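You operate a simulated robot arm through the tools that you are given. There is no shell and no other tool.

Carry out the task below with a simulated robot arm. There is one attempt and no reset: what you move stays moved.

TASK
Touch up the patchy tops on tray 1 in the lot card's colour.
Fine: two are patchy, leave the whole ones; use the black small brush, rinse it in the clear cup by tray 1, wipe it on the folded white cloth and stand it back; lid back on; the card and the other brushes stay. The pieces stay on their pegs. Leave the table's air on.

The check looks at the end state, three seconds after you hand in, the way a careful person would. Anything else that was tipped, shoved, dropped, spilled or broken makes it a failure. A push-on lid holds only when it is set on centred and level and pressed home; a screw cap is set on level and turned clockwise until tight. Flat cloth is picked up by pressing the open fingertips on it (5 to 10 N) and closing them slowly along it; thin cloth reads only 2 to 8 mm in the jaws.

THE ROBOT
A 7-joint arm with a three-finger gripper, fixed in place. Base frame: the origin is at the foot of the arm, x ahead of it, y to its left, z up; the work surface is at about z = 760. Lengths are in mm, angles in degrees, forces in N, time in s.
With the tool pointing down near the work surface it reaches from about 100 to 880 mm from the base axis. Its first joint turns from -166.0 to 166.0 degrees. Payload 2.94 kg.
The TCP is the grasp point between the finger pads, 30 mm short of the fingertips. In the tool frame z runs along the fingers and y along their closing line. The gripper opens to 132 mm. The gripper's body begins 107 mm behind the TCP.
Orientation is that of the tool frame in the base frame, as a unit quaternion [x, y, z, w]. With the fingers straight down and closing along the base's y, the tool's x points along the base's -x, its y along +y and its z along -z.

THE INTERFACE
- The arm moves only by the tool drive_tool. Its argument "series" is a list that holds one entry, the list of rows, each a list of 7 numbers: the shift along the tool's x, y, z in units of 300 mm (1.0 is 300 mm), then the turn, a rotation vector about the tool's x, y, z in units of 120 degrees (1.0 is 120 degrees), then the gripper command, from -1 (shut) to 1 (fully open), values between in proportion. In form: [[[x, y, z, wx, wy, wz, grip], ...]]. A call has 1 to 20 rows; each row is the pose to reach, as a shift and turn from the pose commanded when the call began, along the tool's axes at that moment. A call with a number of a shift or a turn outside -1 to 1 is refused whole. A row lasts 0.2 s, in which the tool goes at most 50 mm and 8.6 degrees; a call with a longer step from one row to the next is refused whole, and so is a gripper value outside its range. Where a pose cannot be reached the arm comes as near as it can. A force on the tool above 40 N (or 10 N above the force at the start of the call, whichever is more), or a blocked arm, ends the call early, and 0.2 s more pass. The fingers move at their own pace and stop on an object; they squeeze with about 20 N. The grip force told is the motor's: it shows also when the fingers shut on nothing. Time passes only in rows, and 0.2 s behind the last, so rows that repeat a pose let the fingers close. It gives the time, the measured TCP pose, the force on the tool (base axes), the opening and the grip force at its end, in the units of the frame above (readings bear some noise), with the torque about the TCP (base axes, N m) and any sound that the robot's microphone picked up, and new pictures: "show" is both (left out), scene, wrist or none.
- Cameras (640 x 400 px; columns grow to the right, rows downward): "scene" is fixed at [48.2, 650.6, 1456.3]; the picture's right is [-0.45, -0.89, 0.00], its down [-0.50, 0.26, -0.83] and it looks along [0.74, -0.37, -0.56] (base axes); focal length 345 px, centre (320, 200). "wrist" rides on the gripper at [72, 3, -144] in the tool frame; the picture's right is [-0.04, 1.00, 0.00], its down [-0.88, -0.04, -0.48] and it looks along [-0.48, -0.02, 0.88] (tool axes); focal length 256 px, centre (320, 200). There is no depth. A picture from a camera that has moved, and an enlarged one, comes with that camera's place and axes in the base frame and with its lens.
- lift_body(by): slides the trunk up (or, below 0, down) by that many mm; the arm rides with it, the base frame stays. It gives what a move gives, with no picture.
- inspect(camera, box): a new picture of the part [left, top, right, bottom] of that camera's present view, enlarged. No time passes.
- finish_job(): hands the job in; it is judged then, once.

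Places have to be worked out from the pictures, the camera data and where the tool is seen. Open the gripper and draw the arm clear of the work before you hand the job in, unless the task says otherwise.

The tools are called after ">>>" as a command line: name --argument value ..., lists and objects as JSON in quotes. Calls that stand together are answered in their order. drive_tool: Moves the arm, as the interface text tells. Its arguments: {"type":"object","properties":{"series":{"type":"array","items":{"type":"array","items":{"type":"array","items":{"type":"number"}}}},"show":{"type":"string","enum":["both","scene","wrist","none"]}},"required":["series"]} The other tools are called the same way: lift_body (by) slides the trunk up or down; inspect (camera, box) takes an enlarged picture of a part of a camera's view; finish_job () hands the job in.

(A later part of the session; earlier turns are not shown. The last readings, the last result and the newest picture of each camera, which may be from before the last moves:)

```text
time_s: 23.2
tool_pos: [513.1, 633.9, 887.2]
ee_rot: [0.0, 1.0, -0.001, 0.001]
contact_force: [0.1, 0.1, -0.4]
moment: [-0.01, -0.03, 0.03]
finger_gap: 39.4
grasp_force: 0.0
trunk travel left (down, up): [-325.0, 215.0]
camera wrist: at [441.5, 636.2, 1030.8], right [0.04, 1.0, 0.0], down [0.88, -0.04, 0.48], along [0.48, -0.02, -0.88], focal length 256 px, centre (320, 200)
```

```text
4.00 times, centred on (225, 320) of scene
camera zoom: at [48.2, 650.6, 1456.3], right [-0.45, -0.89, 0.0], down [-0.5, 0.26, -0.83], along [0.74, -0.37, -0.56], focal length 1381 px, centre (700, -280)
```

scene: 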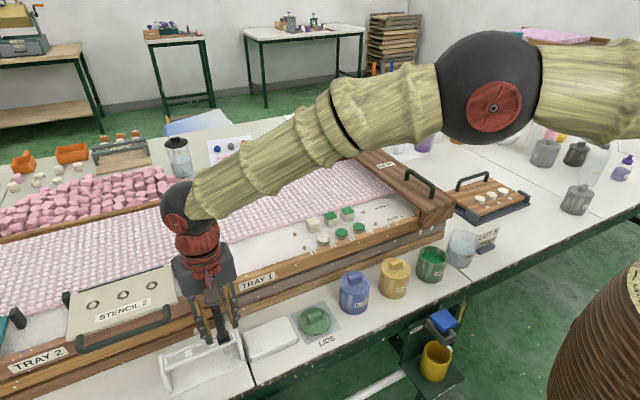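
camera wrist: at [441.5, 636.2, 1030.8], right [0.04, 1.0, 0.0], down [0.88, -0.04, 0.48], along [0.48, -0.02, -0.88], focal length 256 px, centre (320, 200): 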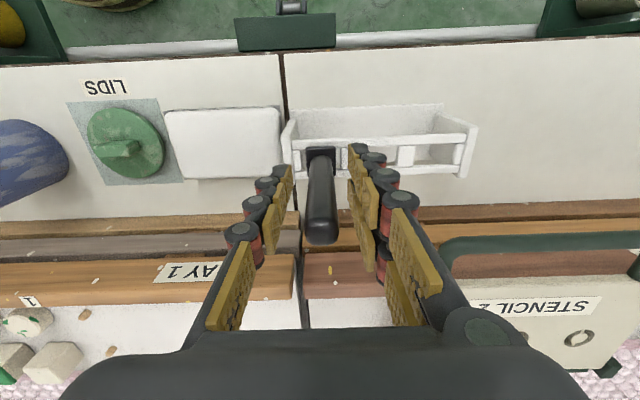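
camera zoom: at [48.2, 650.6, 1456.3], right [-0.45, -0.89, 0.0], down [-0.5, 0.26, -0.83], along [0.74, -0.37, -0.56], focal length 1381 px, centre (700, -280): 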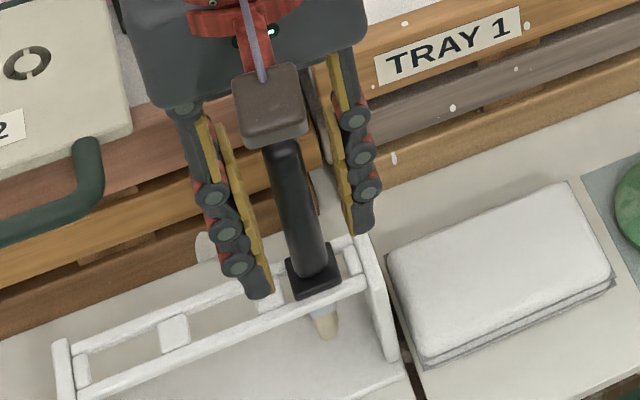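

The handle sits centrally between the fingers. I close on it.

>>> drive_tool --series '[[[0, 0, 0, 0, 0, 0, -0.6], [0, 0, 0, 0, 0, 0, -0.8], [0, 0, 0, 0, 0, 0, -1], [0, 0, 0, 0, 0, 0, -1], [0, 0, 0, 0, 0, 0, -1]]]' --show "none"

```text
time_s: 24.4
tool_pos: [513.2, 634.2, 887.2]
ee_rot: [-0.001, 1.0, 0.0, 0.0]
contact_force: [0.9, 0.7, -0.3]
moment: [-0.01, -0.03, 0.01]
finger_gap: 15.8
grasp_force: 20.4
trunk travel left (down, up): [-325.0, 215.0]
```

The brush is gripped at 15.8 mm (seated TCP 513.2, 634.1, 887.2). I lift it straight up 130 mm.

>>> drive_tool --series '[[[0, 0, -0.02, 0, 0, 0, -1], [0, 0, -0.06, 0, 0, 0, -1], [0, 0, -0.14, 0, 0, 0, -1], [0, 0, -0.24, 0, 0, 0, -1], [0, 0, -0.34, 0, 0, 0, -1], [0, 0, -0.44, 0, 0, 0, -1], [0, 0, -0.44, 0, 0, 0, -1]]]' --show "both"

>>> inspect --camera "scene" --box '[160, 230, 290, 330]'

>>> inspect --camera "wrist" --box '[240, 90, 400, 190]'

```text
time_s: 26.0
tool_pos: [513.3, 633.3, 1018.9]
ee_rot: [0.0, 1.0, 0.0, 0.0]
contact_force: [0.1, -0.4, 0.2]
moment: [0.03, 0.0, -0.02]
finger_gap: 16.1
grasp_force: 20.1
trunk travel left (down, up): [-325.0, 215.0]
camera wrist: at [441.6, 635.7, 1162.6], right [0.04, 1.0, 0.0], down [0.88, -0.04, 0.48], along [0.47, -0.02, -0.88], focal length 256 px, centre (320, 200)
```

scene: 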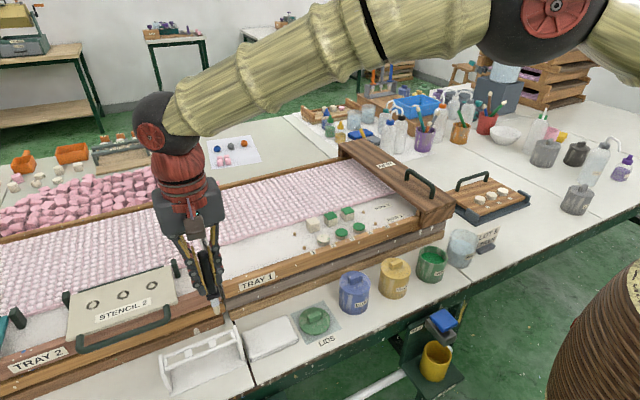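
wrist: 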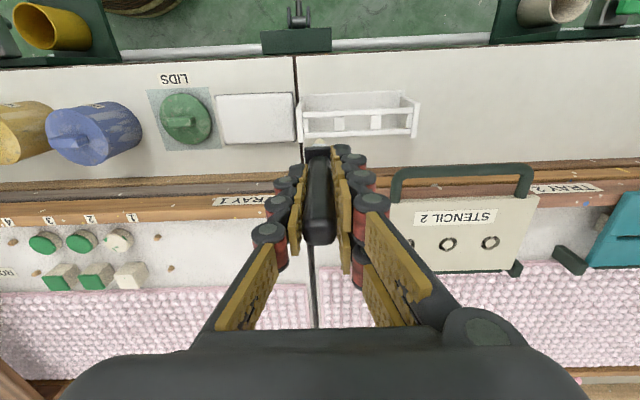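

```text
4.00 times, centred on (225, 280) of scene
camera zoom: at [48.2, 650.6, 1456.3], right [-0.45, -0.89, 0.0], down [-0.5, 0.26, -0.83], along [0.74, -0.37, -0.56], focal length 1381 px, centre (700, -120)
```

zoom: 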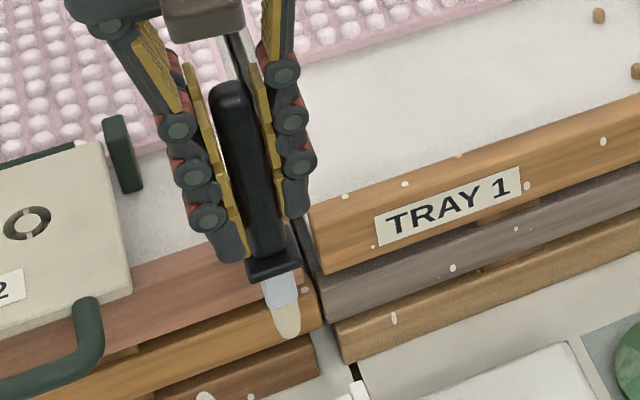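

```text
4.00 times, centred on (320, 140) of wrist
camera zoom: at [441.6, 635.7, 1162.6], right [0.04, 1.0, 0.0], down [0.88, -0.04, 0.48], along [0.47, -0.02, -0.88], focal length 1024 px, centre (320, 440)
```

zoom: 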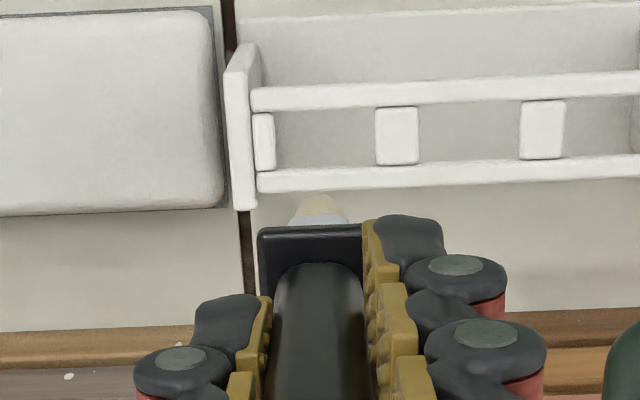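

The brush came out clean; its tip is about 115 mm below the TCP (z≈904 now). I carry it across at this height toward the open green pot, in two moves.

>>> drive_tool --series '[[[0, -0.1, 0, 0, 0, 0, -1], [0, -0.23, 0, 0, 0, 0, -1], [0, -0.36, 0, 0, 0, 0, -1], [0, -0.49, 0, 0, 0, 0, -1], [0, -0.62, 0, 0, 0, 0, -1], [0, -0.75, 0, 0, 0, 0, -1], [0, -0.88, 0, 0, 0, 0, -1], [0, -0.94, 0, 0, 0, 0, -1]]]' --show "none"

>>> drive_tool --series '[[[0, -0.1, 0, 0, 0, 0, -1], [0, -0.23, 0, 0, 0, 0, -1], [0, -0.36, 0, 0, 0, 0, -1], [0, -0.49, 0, 0, 0, 0, -1], [0, -0.62, 0, 0, 0, 0, -1], [0, -0.75, 0, 0, 0, 0, -1], [0.007, -0.83, 0, 0, 0, 0, -1], [0.007, -0.883, 0, 0, 0, 0, -1], [0.007, -0.883, 0, 0, 0, 0, -1]]]' --show "both"

>>> inspect --camera "scene" --box '[370, 190, 490, 290]'

>>> inspect --camera "wrist" --box '[240, 70, 400, 170]'

```text
time_s: 27.8
tool_pos: [513.3, 350.7, 1019.7]
ee_rot: [-0.001, 1.0, 0.001, -0.001]
contact_force: [-0.2, -1.0, -1.3]
moment: [0.0, 0.02, 0.04]
finger_gap: 16.1
grasp_force: 19.8
trunk travel left (down, up): [-325.0, 215.0]
```

```text
time_s: 29.8
tool_pos: [511.3, 85.3, 1019.4]
ee_rot: [0.0, 1.0, 0.0, 0.0]
contact_force: [-0.3, 1.0, 0.3]
moment: [0.02, 0.04, -0.02]
finger_gap: 15.9
grasp_force: 20.1
trunk travel left (down, up): [-325.0, 215.0]
camera wrist: at [440.1, 88.9, 1163.0], right [0.04, 1.0, 0.0], down [0.88, -0.04, 0.48], along [0.48, -0.02, -0.88], focal length 256 px, centre (320, 200)
```

scene: 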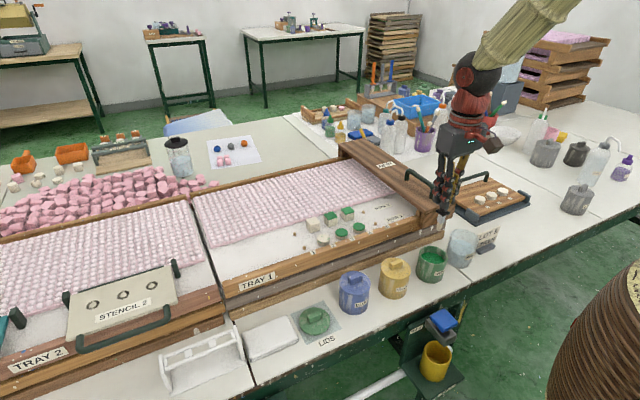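
wrist: 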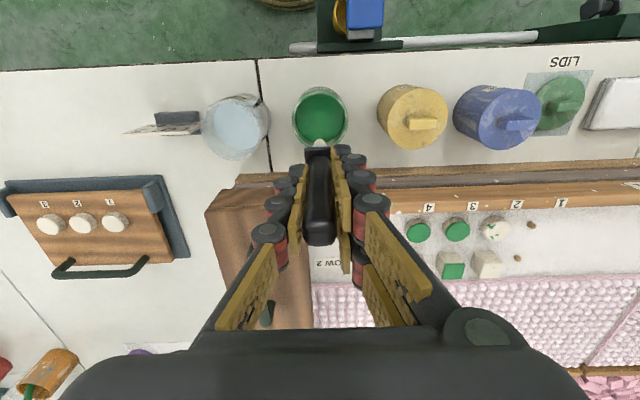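

```text
4.00 times, centred on (430, 240) of scene
camera zoom: at [48.2, 650.6, 1456.3], right [-0.45, -0.89, 0.0], down [-0.5, 0.26, -0.83], along [0.74, -0.37, -0.56], focal length 1381 px, centre (-120, 40)
```

zoom: 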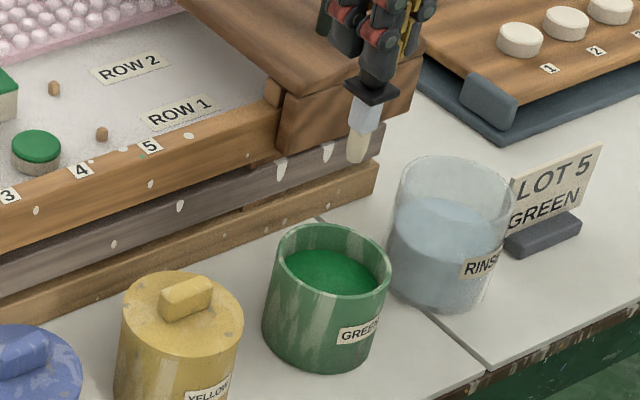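

```text
4.00 times, centred on (320, 120) of wrist
camera zoom: at [440.1, 88.9, 1163.0], right [0.04, 1.0, 0.0], down [0.88, -0.04, 0.48], along [0.48, -0.02, -0.88], focal length 1024 px, centre (320, 520)
```

zoom: 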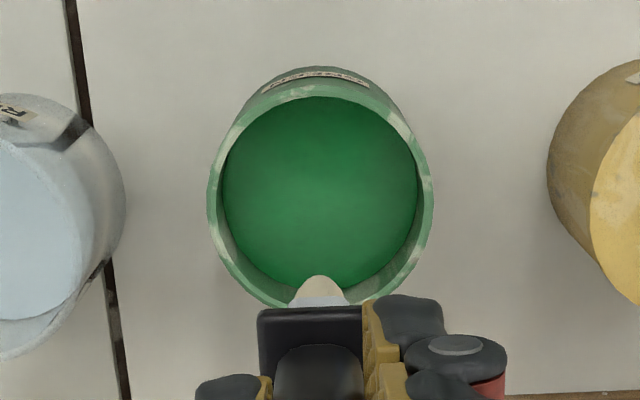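

The pot centre resolves to about (509, 86.5) with rim z≈824. I shift slightly and dip slowly until the tip is around z≈798, roughly 8–10 mm into the paint.

>>> drive_tool --series '[[[0.008, 0.004, 0.05, 0, 0, 0, -1], [0.008, 0.004, 0.15, 0, 0, 0, -1], [0.008, 0.004, 0.23, 0, 0, 0, -1], [0.008, 0.004, 0.28, 0, 0, 0, -1], [0.008, 0.004, 0.31, 0, 0, 0, -1], [0.008, 0.004, 0.33, 0, 0, 0, -1], [0.008, 0.004, 0.33, 0, 0, 0, -1]]]' --show "both"

>>> inspect --camera "scene" --box '[370, 200, 490, 300]'

>>> inspect --camera "wrist" --box '[240, 70, 400, 170]'

```text
time_s: 31.4
tool_pos: [508.8, 87.1, 920.7]
ee_rot: [-0.001, 1.0, -0.001, -0.001]
contact_force: [0.8, -0.8, 0.8]
moment: [0.01, -0.02, -0.04]
finger_gap: 16.1
grasp_force: 19.4
trunk travel left (down, up): [-325.0, 215.0]
camera wrist: at [437.4, 90.3, 1063.8], right [0.04, 1.0, 0.0], down [0.88, -0.04, 0.48], along [0.47, -0.02, -0.88], focal length 256 px, centre (320, 200)
```

scene: 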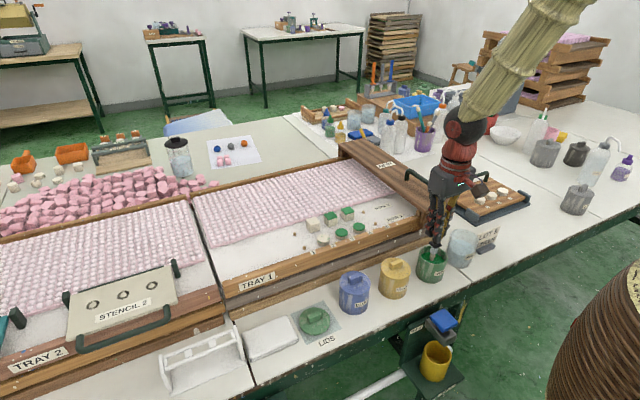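
wrist: 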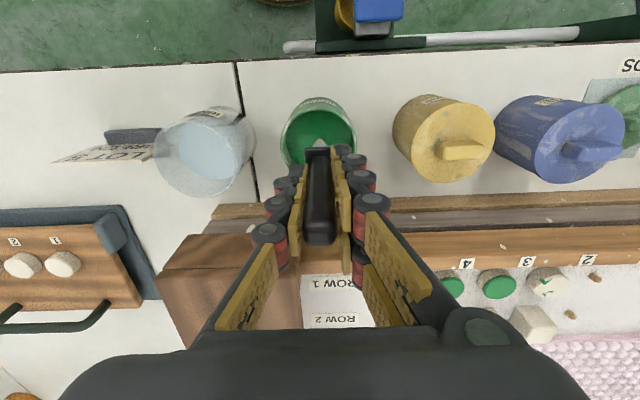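

```text
4.00 times, centred on (430, 250) of scene
camera zoom: at [48.2, 650.6, 1456.3], right [-0.45, -0.89, 0.0], down [-0.5, 0.26, -0.83], along [0.74, -0.37, -0.56], focal length 1381 px, centre (-120, 0)
```

zoom: 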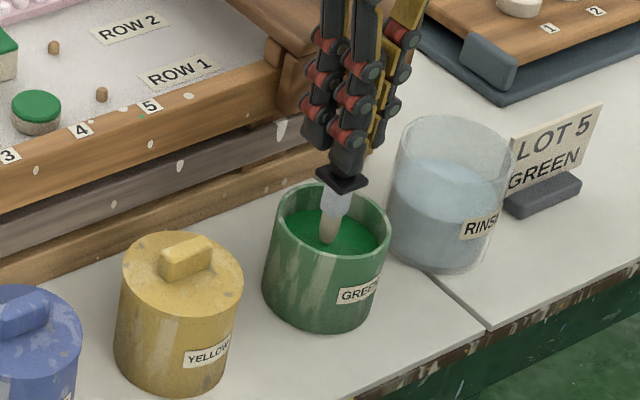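

```text
4.00 times, centred on (320, 120) of wrist
camera zoom: at [437.4, 90.3, 1063.8], right [0.04, 1.0, 0.0], down [0.88, -0.04, 0.48], along [0.47, -0.02, -0.88], focal length 1024 px, centre (320, 520)
```

zoom: 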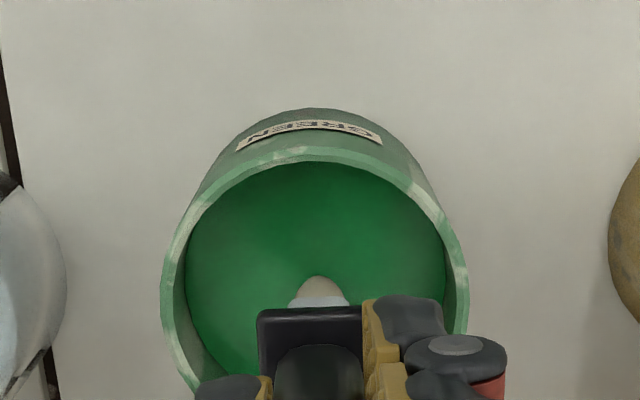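

The tip is right at or just above the paint surface. I lower another 12 mm and check.

>>> drive_tool --series '[[[0, 0, 0.015, 0, 0, 0, -1], [0, 0, 0.03, 0, 0, 0, -1], [0, 0, 0.04, 0, 0, 0, -1], [0, 0, 0.04, 0, 0, 0, -1]]]' --show "none"

>>> inspect --camera "scene" --box '[400, 220, 460, 290]'

>>> inspect --camera "wrist" --box '[260, 80, 380, 170]'

```text
time_s: 32.4
tool_pos: [509.5, 86.9, 908.0]
ee_rot: [0.001, 1.0, 0.0, 0.0]
contact_force: [-0.3, 0.0, -0.3]
moment: [0.03, 0.01, -0.01]
finger_gap: 16.2
grasp_force: 19.7
trunk travel left (down, up): [-325.0, 215.0]
```

```text
5.71 times, centred on (430, 255) of scene
camera zoom: at [48.2, 650.6, 1456.3], right [-0.45, -0.89, 0.0], down [-0.5, 0.26, -0.83], along [0.74, -0.37, -0.56], focal length 1973 px, centre (-309, -114)
```

zoom: 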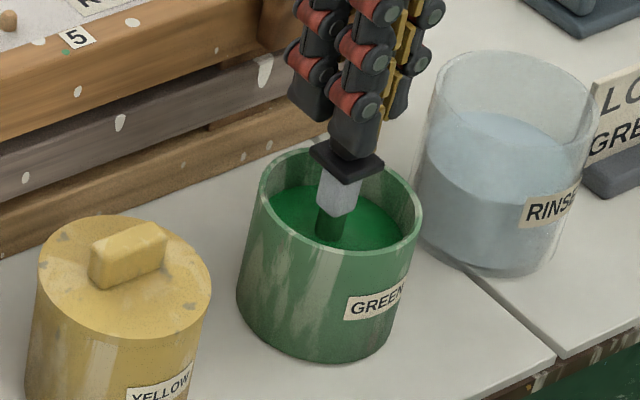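

```text
4.44 times, centred on (320, 125) of wrist
camera zoom: at [437.0, 90.3, 1052.2], right [0.04, 1.0, 0.0], down [0.88, -0.04, 0.48], along [0.48, -0.02, -0.88], focal length 1138 px, centre (320, 533)
```

zoom: 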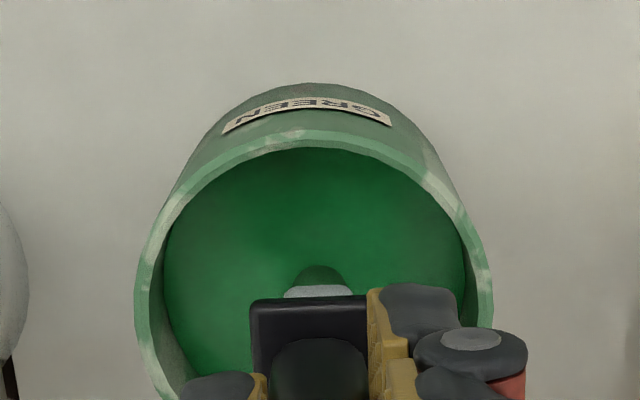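

The bristles are coated green. I raise the tip just above the surface, let it drain, then lift well clear.

>>> drive_tool --series '[[[0, 0, 0, 0, 0, 0, -1], [0, 0, -0.03, 0, 0, 0, -1], [0, 0, -0.06, 0, 0, 0, -1], [0, 0, -0.06, 0, 0, 0, -1], [0, 0, -0.06, 0, 0, 0, -1], [0, 0, -0.06, 0, 0, 0, -1], [0, 0, -0.06, 0, 0, 0, -1], [0, 0, -0.06, 0, 0, 0, -1], [0, 0, -0.06, 0, 0, 0, -1], [0, 0, -0.06, 0, 0, 0, -1], [0, 0, -0.1, 0, 0, 0, -1], [0, 0, -0.16, 0, 0, 0, -1], [0, 0, -0.24, 0, 0, 0, -1], [0, 0, -0.34, 0, 0, 0, -1], [0, 0, -0.42, 0, 0, 0, -1], [0, 0, -0.42, 0, 0, 0, -1]]]' --show "scene"

>>> inspect --camera "scene" --box '[400, 180, 480, 290]'

```text
time_s: 35.8
tool_pos: [509.9, 87.9, 1033.6]
ee_rot: [0.0, 1.0, 0.0, 0.001]
contact_force: [0.5, 0.7, 0.1]
moment: [0.01, 0.04, -0.03]
finger_gap: 16.2
grasp_force: 20.1
trunk travel left (down, up): [-325.0, 215.0]
```

scene: 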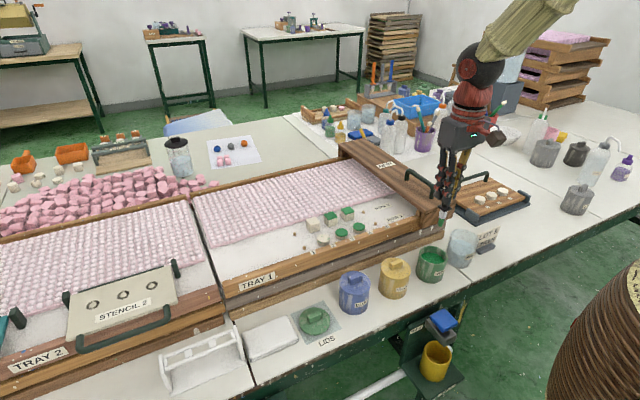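

```text
3.64 times, centred on (440, 235) of scene
camera zoom: at [48.2, 650.6, 1456.3], right [-0.45, -0.89, 0.0], down [-0.5, 0.26, -0.83], along [0.74, -0.37, -0.56], focal length 1256 px, centre (-116, 73)
```

zoom: 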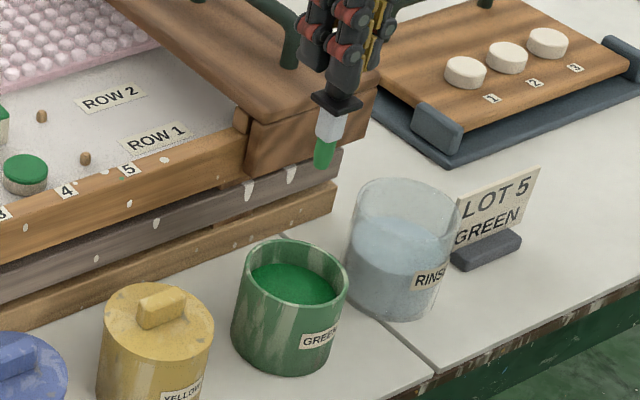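

The bristle tip is loaded with green and not dripping. I go +y first, then ahead, to hover over the round piece at about (661, 330) with the tip about 50 mm above it.

>>> drive_tool --series '[[[0, 0.1, 0, 0, 0, 0, -1], [0, 0.24, 0, 0, 0, 0, -1], [0, 0.38, 0, 0, 0, 0, -1], [0, 0.52, 0, 0, 0, 0, -1], [0, 0.66, 0, 0, 0, 0, -1], [0, 0.78, 0, 0, 0, 0, -1], [-0.08, 0.807, 0, 0, 0, 0, -1], [-0.2, 0.807, 0, 0, 0, 0, -1], [-0.32, 0.807, 0, 0, 0, 0, -1], [-0.44, 0.807, 0, 0, 0, 0, -1], [-0.5, 0.807, 0, 0, 0, 0, -1], [-0.5, 0.807, 0, 0, 0, 0, -1]]]' --show "both"

>>> inspect --camera "scene" --box '[280, 170, 380, 260]'

>>> inspect --camera "wrist" --box '[230, 70, 410, 180]'

```text
time_s: 38.4
tool_pos: [658.1, 330.7, 1035.7]
ee_rot: [-0.001, 1.0, 0.0, 0.0]
contact_force: [-1.2, 0.2, 0.1]
moment: [0.01, 0.02, 0.03]
finger_gap: 16.2
grasp_force: 20.4
trunk travel left (down, up): [-325.0, 215.0]
camera wrist: at [586.4, 332.8, 1179.1], right [0.04, 1.0, 0.0], down [0.88, -0.04, 0.48], along [0.48, -0.02, -0.88], focal length 256 px, centre (320, 200)
```

scene: 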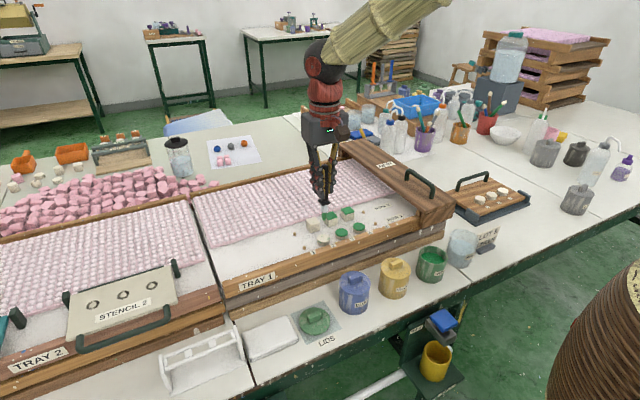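
wrist: 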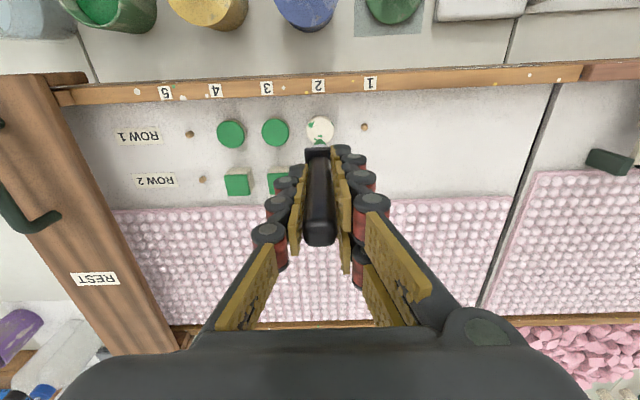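

```text
4.44 times, centred on (330, 215) of scene
camera zoom: at [48.2, 650.6, 1456.3], right [-0.45, -0.89, 0.0], down [-0.5, 0.26, -0.83], along [0.74, -0.37, -0.56], focal length 1535 px, centre (276, 133)
```

zoom: 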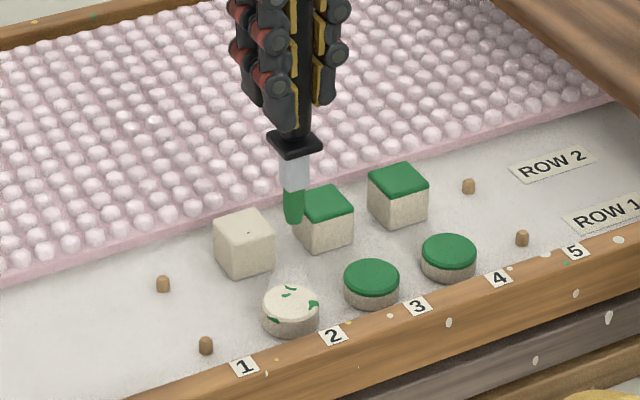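

```text
3.56 times, centred on (320, 125) of wrist
camera zoom: at [586.4, 332.8, 1179.1], right [0.04, 1.0, 0.0], down [0.88, -0.04, 0.48], along [0.48, -0.02, -0.88], focal length 910 px, centre (320, 467)
```

zoom: 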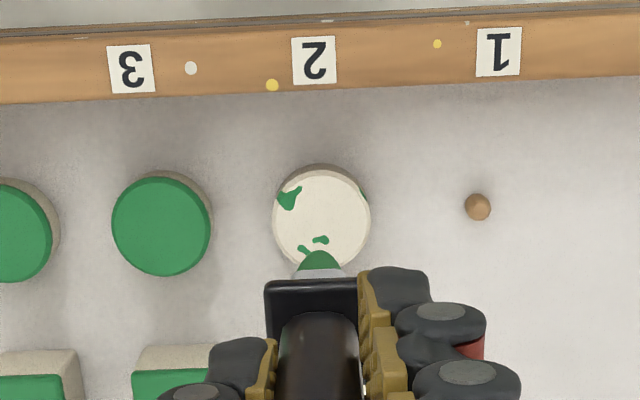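

The round's top is centred at about (661, 330.5), z≈864 and 34 mm wide; the cube's peg is about 64 mm beyond at (726, 330). I lower over the round's centre to a few millimetres above its top.

>>> drive_tool --series '[[[-0.007, 0, 0.05, 0, 0, 0, -1], [-0.007, 0, 0.12, 0, 0, 0, -1], [-0.007, 0, 0.16, 0, 0, 0, -1], [-0.007, 0, 0.173, 0, 0, 0, -1], [-0.007, 0, 0.173, 0, 0, 0, -1]]]' --show "none"

>>> inspect --camera "scene" --box '[290, 200, 370, 260]'

>>> inspect --camera "wrist" --box '[250, 70, 390, 180]'

```text
time_s: 39.6
tool_pos: [660.7, 330.0, 982.8]
ee_rot: [-0.001, 1.0, 0.0, 0.0]
contact_force: [-0.3, 0.8, -0.6]
moment: [-0.02, -0.03, 0.01]
finger_gap: 16.2
grasp_force: 20.3
trunk travel left (down, up): [-325.0, 215.0]
```

```text
6.67 times, centred on (330, 230) of scene
camera zoom: at [48.2, 650.6, 1456.3], right [-0.45, -0.89, 0.0], down [-0.5, 0.26, -0.83], along [0.74, -0.37, -0.56], focal length 2302 px, centre (253, 0)
```

zoom: 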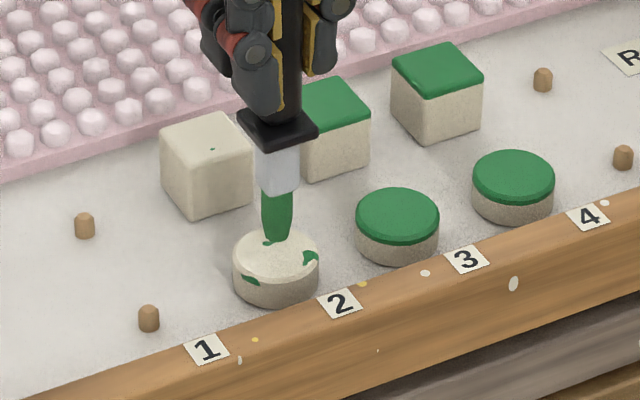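

```text
3.64 times, centred on (320, 125) of wrist
camera zoom: at [589.0, 332.8, 1126.1], right [0.04, 1.0, 0.0], down [0.88, -0.04, 0.48], along [0.48, -0.02, -0.88], focal length 931 px, centre (320, 473)
```

zoom: 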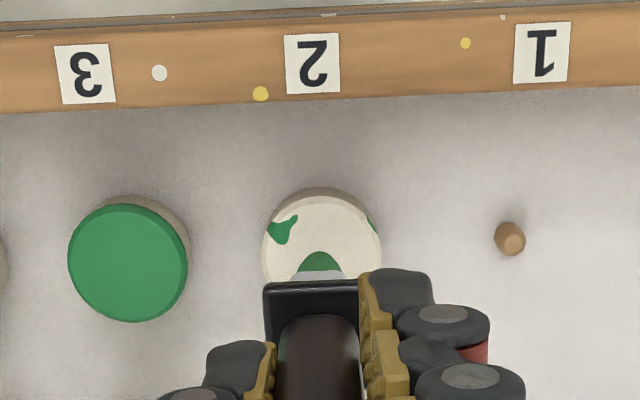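

The tip is centred over the round, roughly 6–8 mm above it. I lower in small steps until the bristles just bear on the top.

>>> drive_tool --series '[[[0, 0, 0.01, 0, 0, 0, -1], [0, 0, 0.018, 0, 0, 0, -1], [0, 0, 0.024, 0, 0, 0, -1], [0, 0, 0.024, 0, 0, 0, -1]]]' --show "none"

>>> inspect --camera "scene" --box '[300, 210, 350, 255]'

```text
time_s: 40.6
tool_pos: [660.1, 329.7, 974.9]
ee_rot: [0.0, 1.0, 0.0, 0.0]
contact_force: [0.3, 0.3, -0.4]
moment: [-0.01, 0.02, 0.01]
finger_gap: 16.2
grasp_force: 19.9
trunk travel left (down, up): [-325.0, 215.0]
```

```text
8.89 times, centred on (325, 232) of scene
camera zoom: at [48.2, 650.6, 1456.3], right [-0.45, -0.89, 0.0], down [-0.5, 0.26, -0.83], along [0.74, -0.37, -0.56], focal length 3070 px, centre (276, -89)
```

zoom: 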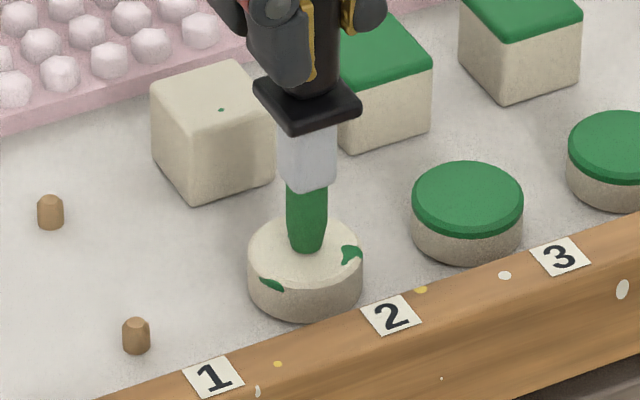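

The tip now meets the centre of the top. I press 2 mm further and make a short test stroke along y to see how the paint goes on.

>>> drive_tool --series '[[[0, 0, 0.004, 0, 0, 0, -1], [0, 0, 0.007, 0, 0, 0, -1], [0, 0.01, 0.007, 0, 0, 0, -1], [0, 0.02, 0.007, 0, 0, 0, -1], [0, 0.03, 0.007, 0, 0, 0, -1], [0, 0.03, 0.007, 0, 0, 0, -1]]]' --show "none"

>>> inspect --camera "scene" --box '[300, 210, 350, 255]'

```text
time_s: 42.0
tool_pos: [660.8, 339.1, 974.1]
ee_rot: [-0.001, 1.0, 0.0, 0.0]
contact_force: [0.8, 0.0, 5.5]
moment: [-0.06, -0.08, -0.01]
finger_gap: 16.3
grasp_force: 19.8
trunk travel left (down, up): [-325.0, 215.0]
```

```text
8.89 times, centred on (325, 232) of scene
camera zoom: at [48.2, 650.6, 1456.3], right [-0.45, -0.89, 0.0], down [-0.5, 0.26, -0.83], along [0.74, -0.37, -0.56], focal length 3070 px, centre (276, -89)
```

zoom: 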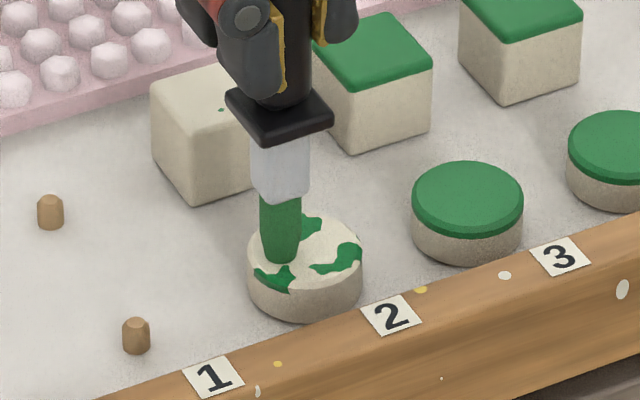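

Paint is going on at about 5 N and the patches are growing. I work the brush in circles within the top, keeping its centre 9 mm or less off the middle.

>>> drive_tool --series '[[[-0.02, -0.009, 0, 0, 0, 0, -1], [-0.03, -0.029, 0, 0, 0, 0, -1], [-0.02, -0.049, 0, 0, 0, 0, -1], [0, -0.059, 0, 0, 0, 0, -1], [0.02, -0.049, 0, 0, 0, 0, -1], [0.03, -0.029, 0, 0, 0, 0, -1], [0.02, -0.009, 0, 0, 0, 0, -1], [0, 0, 0, 0, 0, 0, -1], [0, -0.015, 0, 0, 0, 0, -1], [-0.013, -0.029, 0, 0, 0, 0, -1], [0, -0.042, 0, 0, 0, 0, -1], [0.013, -0.029, 0, 0, 0, 0, -1], [0, -0.029, 0, 0, 0, 0, -1], [0, -0.029, 0, 0, 0, 0, -1]]]' --show "none"

>>> inspect --camera "scene" --box '[300, 210, 350, 255]'

```text
time_s: 45.0
tool_pos: [660.6, 330.7, 974.1]
ee_rot: [-0.001, 1.0, 0.0, 0.0]
contact_force: [0.3, 0.6, 6.5]
moment: [-0.02, 0.08, 0.0]
finger_gap: 16.1
grasp_force: 19.5
trunk travel left (down, up): [-325.0, 215.0]
```

```text
8.89 times, centred on (325, 232) of scene
camera zoom: at [48.2, 650.6, 1456.3], right [-0.45, -0.89, 0.0], down [-0.5, 0.26, -0.83], along [0.74, -0.37, -0.56], focal length 3070 px, centre (276, -89)
```

zoom: 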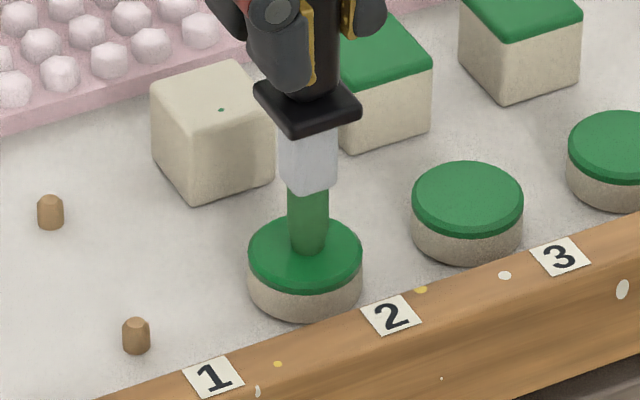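

The round's top is now evenly covered. I lift clear, look at it, and move ahead 65 mm to hover over the cube.

>>> drive_tool --series '[[[0, 0, -0.03, 0, 0, 0, -1], [0, 0, -0.08, 0, 0, 0, -1], [0, 0, -0.17, 0, 0, 0, -1], [-0.1, 0, -0.2, 0, 0, 0, -1], [-0.2, 0, -0.2, 0, 0, 0, -1], [-0.213, 0, -0.2, 0, 0, 0, -1], [-0.213, 0, -0.2, 0, 0, 0, -1]]]' --show "both"

>>> inspect --camera "scene" --box '[290, 190, 370, 250]'

>>> inspect --camera "wrist" --box '[240, 60, 400, 170]'

```text
time_s: 46.6
tool_pos: [726.2, 331.0, 1033.1]
ee_rot: [-0.001, 1.0, 0.0, 0.0]
contact_force: [-0.2, 0.2, -0.6]
moment: [-0.01, -0.01, 0.0]
finger_gap: 16.4
grasp_force: 20.5
trunk travel left (down, up): [-325.0, 215.0]
camera wrist: at [654.0, 333.1, 1176.8], right [0.04, 1.0, 0.0], down [0.88, -0.04, 0.48], along [0.47, -0.02, -0.88], focal length 256 px, centre (320, 200)
```

scene: 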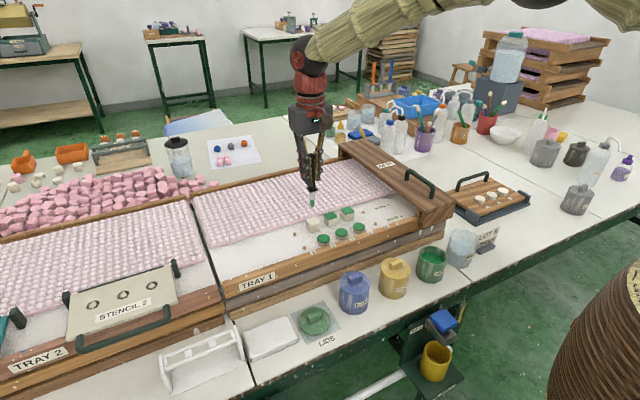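
wrist: 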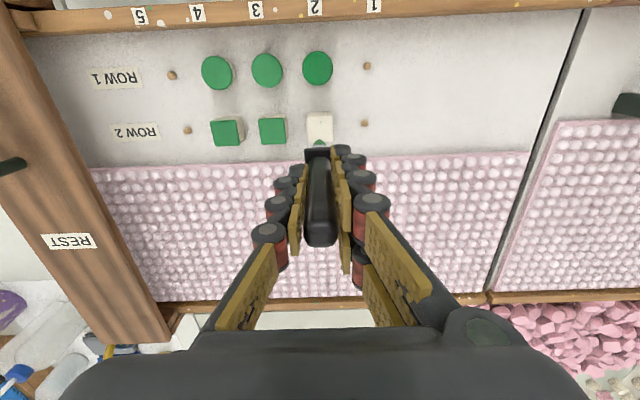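

```text
6.67 times, centred on (330, 220) of scene
camera zoom: at [48.2, 650.6, 1456.3], right [-0.45, -0.89, 0.0], down [-0.5, 0.26, -0.83], along [0.74, -0.37, -0.56], focal length 2302 px, centre (253, 67)
```

zoom: 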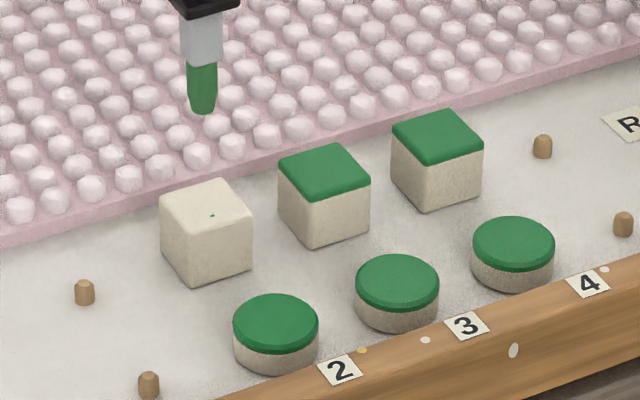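

```text
3.64 times, centred on (320, 115) of wrist
camera zoom: at [654.0, 333.1, 1176.8], right [0.04, 1.0, 0.0], down [0.88, -0.04, 0.48], along [0.47, -0.02, -0.88], focal length 931 px, centre (320, 509)
```

zoom: 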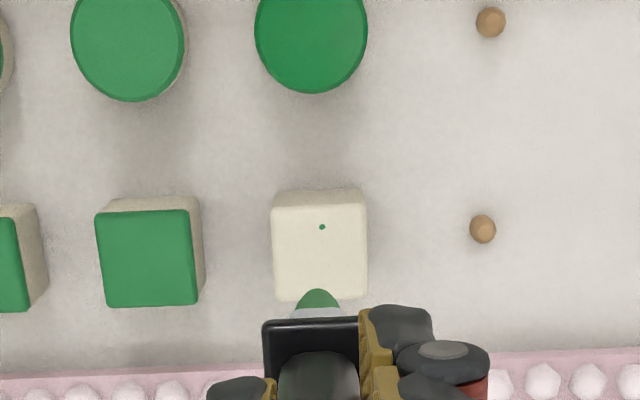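

The round looks as whole as its neighbours. The cube's top is centred at about (723, 330.5), z≈875; I descend onto it gently.

>>> drive_tool --series '[[[0.0105, -0.002, 0.04, 0, 0, 0, -1], [0.0105, -0.002, 0.1, 0, 0, 0, -1], [0.0105, -0.002, 0.13, 0, 0, 0, -1], [0.0105, -0.002, 0.138, 0, 0, 0, -1], [0.0105, -0.002, 0.138, 0, 0, 0, -1]]]' --show "none"

>>> inspect --camera "scene" --box '[295, 195, 345, 240]'

>>> inspect --camera "wrist" --box '[240, 60, 400, 170]'

```text
time_s: 47.8
tool_pos: [720.9, 331.0, 992.8]
ee_rot: [0.0, 1.0, 0.0, -0.001]
contact_force: [0.7, -0.2, -0.9]
moment: [-0.04, -0.02, 0.01]
finger_gap: 16.0
grasp_force: 20.1
trunk travel left (down, up): [-325.0, 215.0]
```

```text
8.89 times, centred on (320, 218) of scene
camera zoom: at [48.2, 650.6, 1456.3], right [-0.45, -0.89, 0.0], down [-0.5, 0.26, -0.83], along [0.74, -0.37, -0.56], focal length 3070 px, centre (320, 44)
```

zoom: 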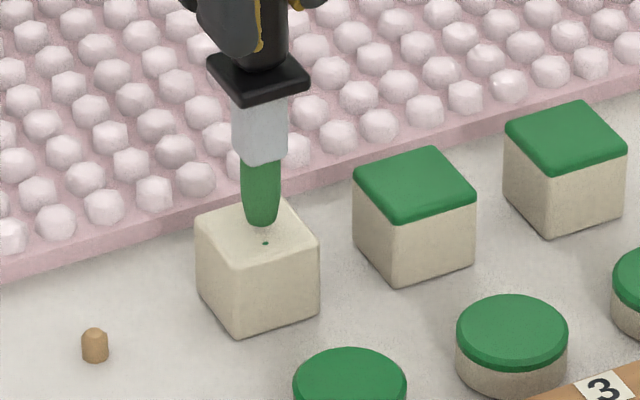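

```text
3.64 times, centred on (320, 115) of wrist
camera zoom: at [649.8, 332.7, 1135.2], right [0.04, 1.0, 0.0], down [0.88, -0.04, 0.48], along [0.47, -0.02, -0.88], focal length 931 px, centre (320, 509)
```

zoom: 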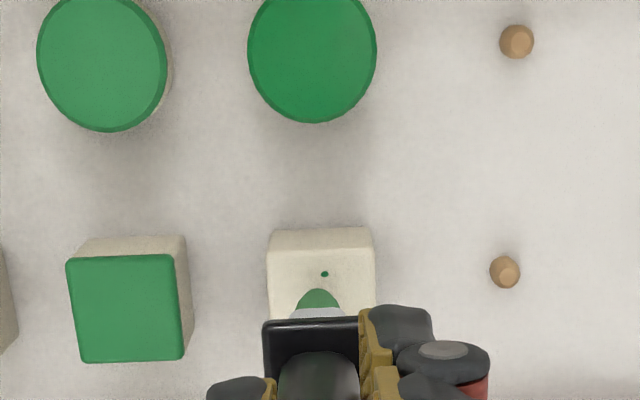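

The tip is about 3 mm above the cube's centre. I come down onto it and check the force.

>>> drive_tool --series '[[[0, 0, 0.006, 0, 0, 0, -1], [0, 0, 0.011, 0, 0, 0, -1], [0, 0, 0.016, 0, 0, 0, -1], [0, 0, 0.016, 0, 0, 0, -1]]]' --show "none"

>>> inspect --camera "scene" --box '[295, 195, 345, 240]'

```text
time_s: 48.8
tool_pos: [721.9, 330.0, 988.7]
ee_rot: [0.0, 1.0, 0.0, 0.001]
contact_force: [0.9, -0.1, 5.5]
moment: [0.02, 0.03, 0.0]
finger_gap: 16.0
grasp_force: 19.4
trunk travel left (down, up): [-325.0, 215.0]
```

```text
8.89 times, centred on (320, 218) of scene
camera zoom: at [48.2, 650.6, 1456.3], right [-0.45, -0.89, 0.0], down [-0.5, 0.26, -0.83], along [0.74, -0.37, -0.56], focal length 3070 px, centre (320, 44)
```

zoom: 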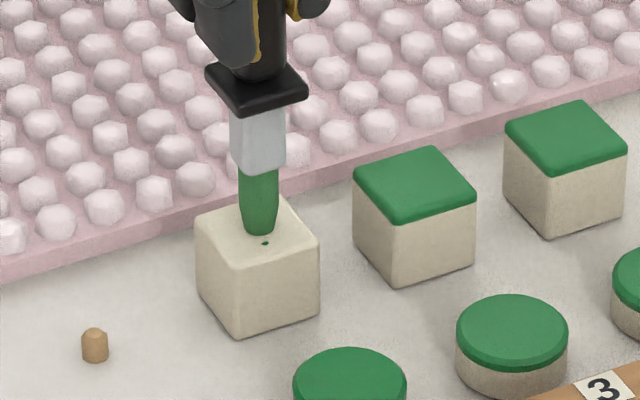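

Contact at 5.5 N at the cube's centre. I stroke over the square in a loop of ±8 mm.

>>> drive_tool --series '[[[0, 0.013, 0, 0, 0, 0, -1], [0, 0.027, 0, 0, 0, 0, -1], [-0.015, 0.027, 0, 0, 0, 0, -1], [-0.03, 0.027, 0, 0, 0, 0, -1], [-0.03, 0, 0, 0, 0, 0, -1], [-0.03, -0.027, 0, 0, 0, 0, -1], [0, -0.027, 0, 0, 0, 0, -1], [0.025, -0.027, 0, 0, 0, 0, -1], [0.025, 0, 0, 0, 0, 0, -1], [0.025, 0.027, 0, 0, 0, 0, -1], [0, 0.027, 0, 0, 0, 0, -1], [0, 0, 0, 0, 0, 0, -1], [-0.015, 0, 0, 0, 0, 0, -1], [0, 0, 0, 0, 0, 0, -1], [0, 0, 0, 0, 0, 0, -1]]]' --show "none"

>>> inspect --camera "scene" --box '[295, 195, 345, 240]'

```text
time_s: 52.0
tool_pos: [721.2, 329.1, 987.9]
ee_rot: [0.0, 1.0, 0.0, -0.001]
contact_force: [-0.5, -0.5, 5.4]
moment: [-0.09, 0.05, -0.03]
finger_gap: 15.9
grasp_force: 20.2
trunk travel left (down, up): [-325.0, 215.0]
```

```text
8.89 times, centred on (320, 218) of scene
camera zoom: at [48.2, 650.6, 1456.3], right [-0.45, -0.89, 0.0], down [-0.5, 0.26, -0.83], along [0.74, -0.37, -0.56], focal length 3070 px, centre (320, 44)
```

zoom: 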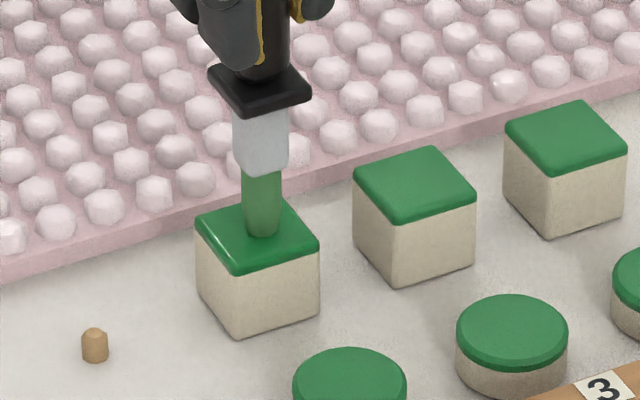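

The cube's top is fully green. I lift clear and look from the wrist before heading back.

>>> drive_tool --series '[[[0, 0, -0.03, 0, 0, 0, -1], [0, 0, -0.1, 0, 0, 0, -1], [0, 0, -0.17, 0, 0, 0, -1], [0.12, 0, -0.18, 0, 0, 0, -1], [0.26, 0, -0.18, 0, 0, 0, -1], [0.4, 0, -0.18, 0, 0, 0, -1], [0.54, 0, -0.18, 0, 0, 0, -1], [0.68, 0, -0.18, 0, 0, 0, -1], [0.68, 0, -0.18, 0, 0, 0, -1]]]' --show "both"

>>> inspect --camera "scene" --box '[290, 190, 370, 250]'

>>> inspect --camera "wrist" --box '[180, 180, 360, 290]'

```text
time_s: 54.0
tool_pos: [516.0, 330.5, 1041.3]
ee_rot: [0.001, 1.0, 0.0, 0.0]
contact_force: [-0.1, -0.8, -0.6]
moment: [0.01, 0.0, -0.04]
finger_gap: 16.1
grasp_force: 19.2
trunk travel left (down, up): [-325.0, 215.0]
camera wrist: at [445.6, 332.6, 1184.7], right [0.04, 1.0, 0.0], down [0.88, -0.04, 0.48], along [0.47, -0.02, -0.88], focal length 256 px, centre (320, 200)
```

scene: 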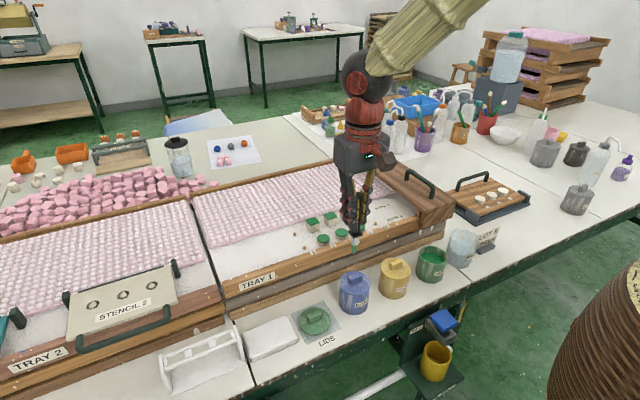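
wrist: 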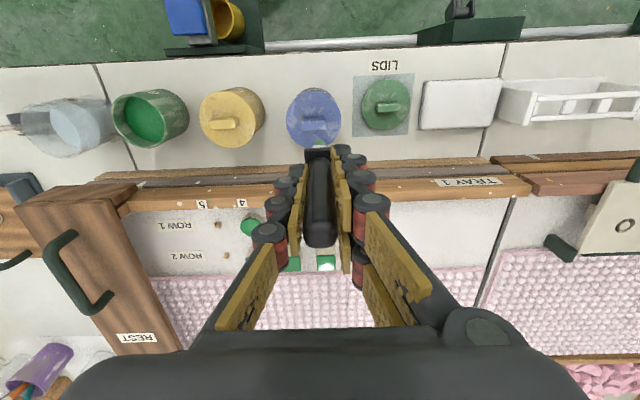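

```text
6.67 times, centred on (330, 220) of scene
camera zoom: at [48.2, 650.6, 1456.3], right [-0.45, -0.89, 0.0], down [-0.5, 0.26, -0.83], along [0.74, -0.37, -0.56], focal length 2302 px, centre (253, 67)
```

zoom: 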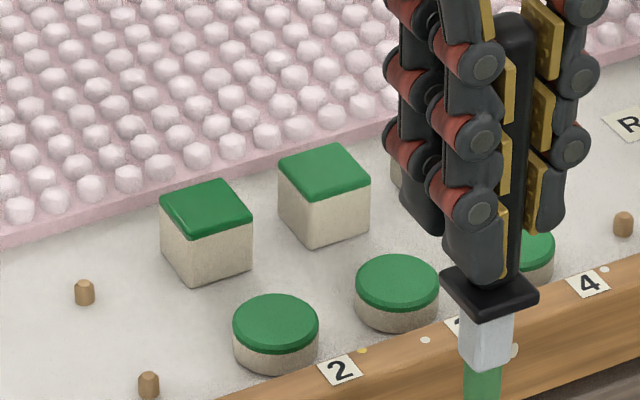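

```text
3.56 times, centred on (270, 235) of wrist
camera zoom: at [445.6, 332.6, 1184.7], right [0.04, 1.0, 0.0], down [0.88, -0.04, 0.48], along [0.47, -0.02, -0.88], focal length 910 px, centre (498, 76)
```

zoom: 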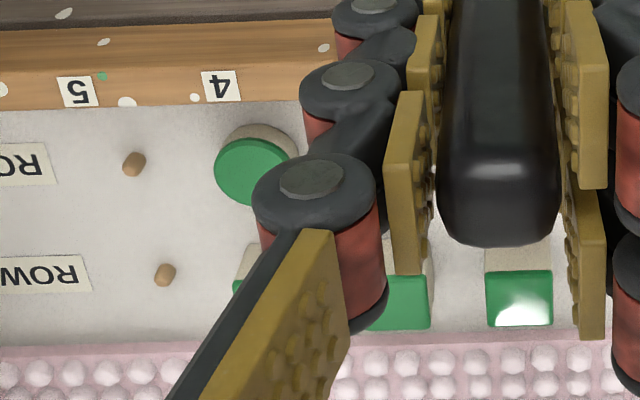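

Both tops are whole and glossy. Next is the rinse cup, centred at about (513.5, −26) with rim z≈838 and water ≈809; I carry the brush there with the tip at z≈927.

>>> drive_tool --series '[[[0.008, -0.1, 0, 0, 0, 0, -1], [0.008, -0.23, 0, 0, 0, 0, -1], [0.008, -0.36, 0, 0, 0, 0, -1], [0.008, -0.49, 0, 0, 0, 0, -1], [0.008, -0.62, 0, 0, 0, 0, -1], [0.008, -0.75, 0, 0, 0, 0, -1], [0.008, -0.88, 0, 0, 0, 0, -1], [0.008, -0.95, 0, 0, 0, 0, -1]]]' --show "none"

>>> drive_tool --series '[[[0, -0.1, 0, 0, 0, 0, -1], [0, -0.2, 0, 0, 0, 0, -1], [0, -0.238, 0, 0, 0, 0, -1], [0, -0.238, 0, 0, 0, 0, -1]]]' --show "both"

>>> inspect --camera "wrist" --box '[230, 70, 410, 180]'

>>> inspect --camera "scene" --box '[420, 190, 520, 280]'

```text
time_s: 55.8
tool_pos: [515.3, 43.4, 1042.1]
ee_rot: [0.0, 1.0, 0.0, 0.0]
contact_force: [-0.2, -0.6, -0.3]
moment: [-0.01, -0.05, 0.0]
finger_gap: 16.4
grasp_force: 19.9
trunk travel left (down, up): [-325.0, 215.0]
```

```text
time_s: 56.8
tool_pos: [515.3, -27.6, 1041.7]
ee_rot: [-0.001, 1.0, 0.0, -0.001]
contact_force: [0.4, 0.1, -0.4]
moment: [0.0, 0.0, -0.04]
finger_gap: 16.1
grasp_force: 19.7
trunk travel left (down, up): [-325.0, 215.0]
camera wrist: at [443.8, -24.3, 1184.5], right [0.04, 1.0, 0.0], down [0.88, -0.04, 0.48], along [0.47, -0.02, -0.88], focal length 256 px, centre (320, 200)
```

scene: 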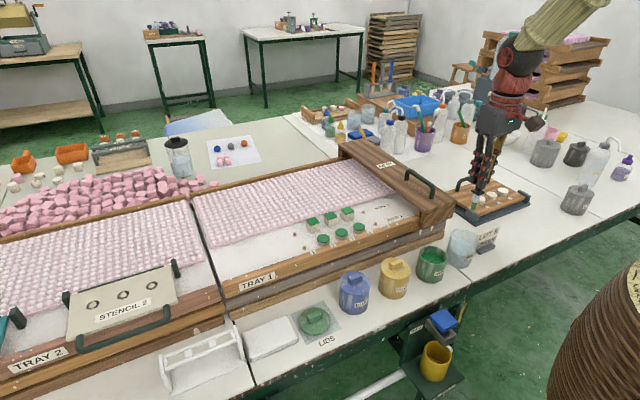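
wrist: 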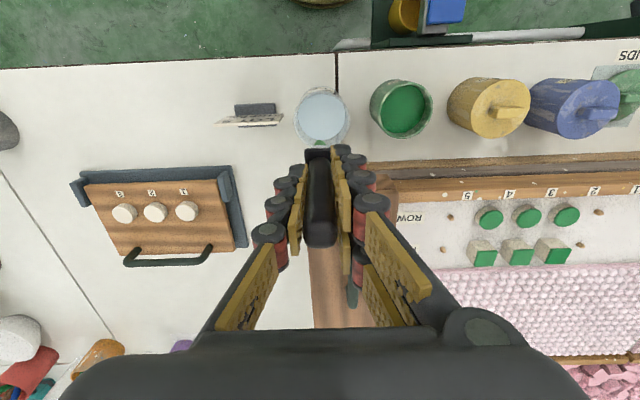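

```text
3.56 times, centred on (320, 125) of wrist
camera zoom: at [443.8, -24.3, 1184.5], right [0.04, 1.0, 0.0], down [0.88, -0.04, 0.48], along [0.47, -0.02, -0.88], focal length 910 px, centre (320, 467)
```

zoom: 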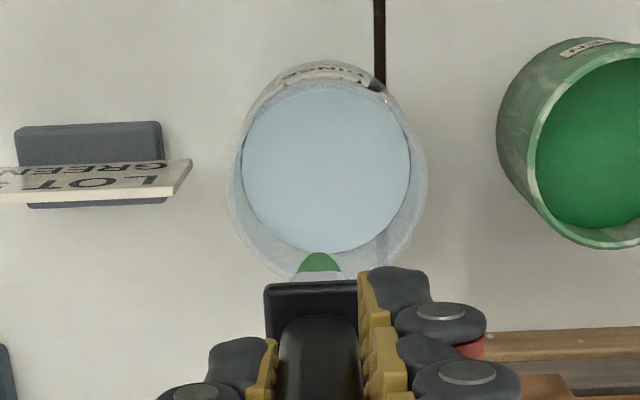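

```text
4.44 times, centred on (470, 235) of scene
camera zoom: at [48.2, 650.6, 1456.3], right [-0.45, -0.89, 0.0], down [-0.5, 0.26, -0.83], along [0.74, -0.37, -0.56], focal length 1535 px, centre (-347, 44)
```

zoom: 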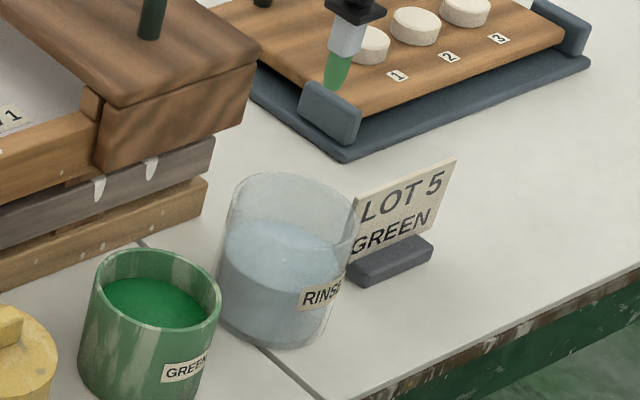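

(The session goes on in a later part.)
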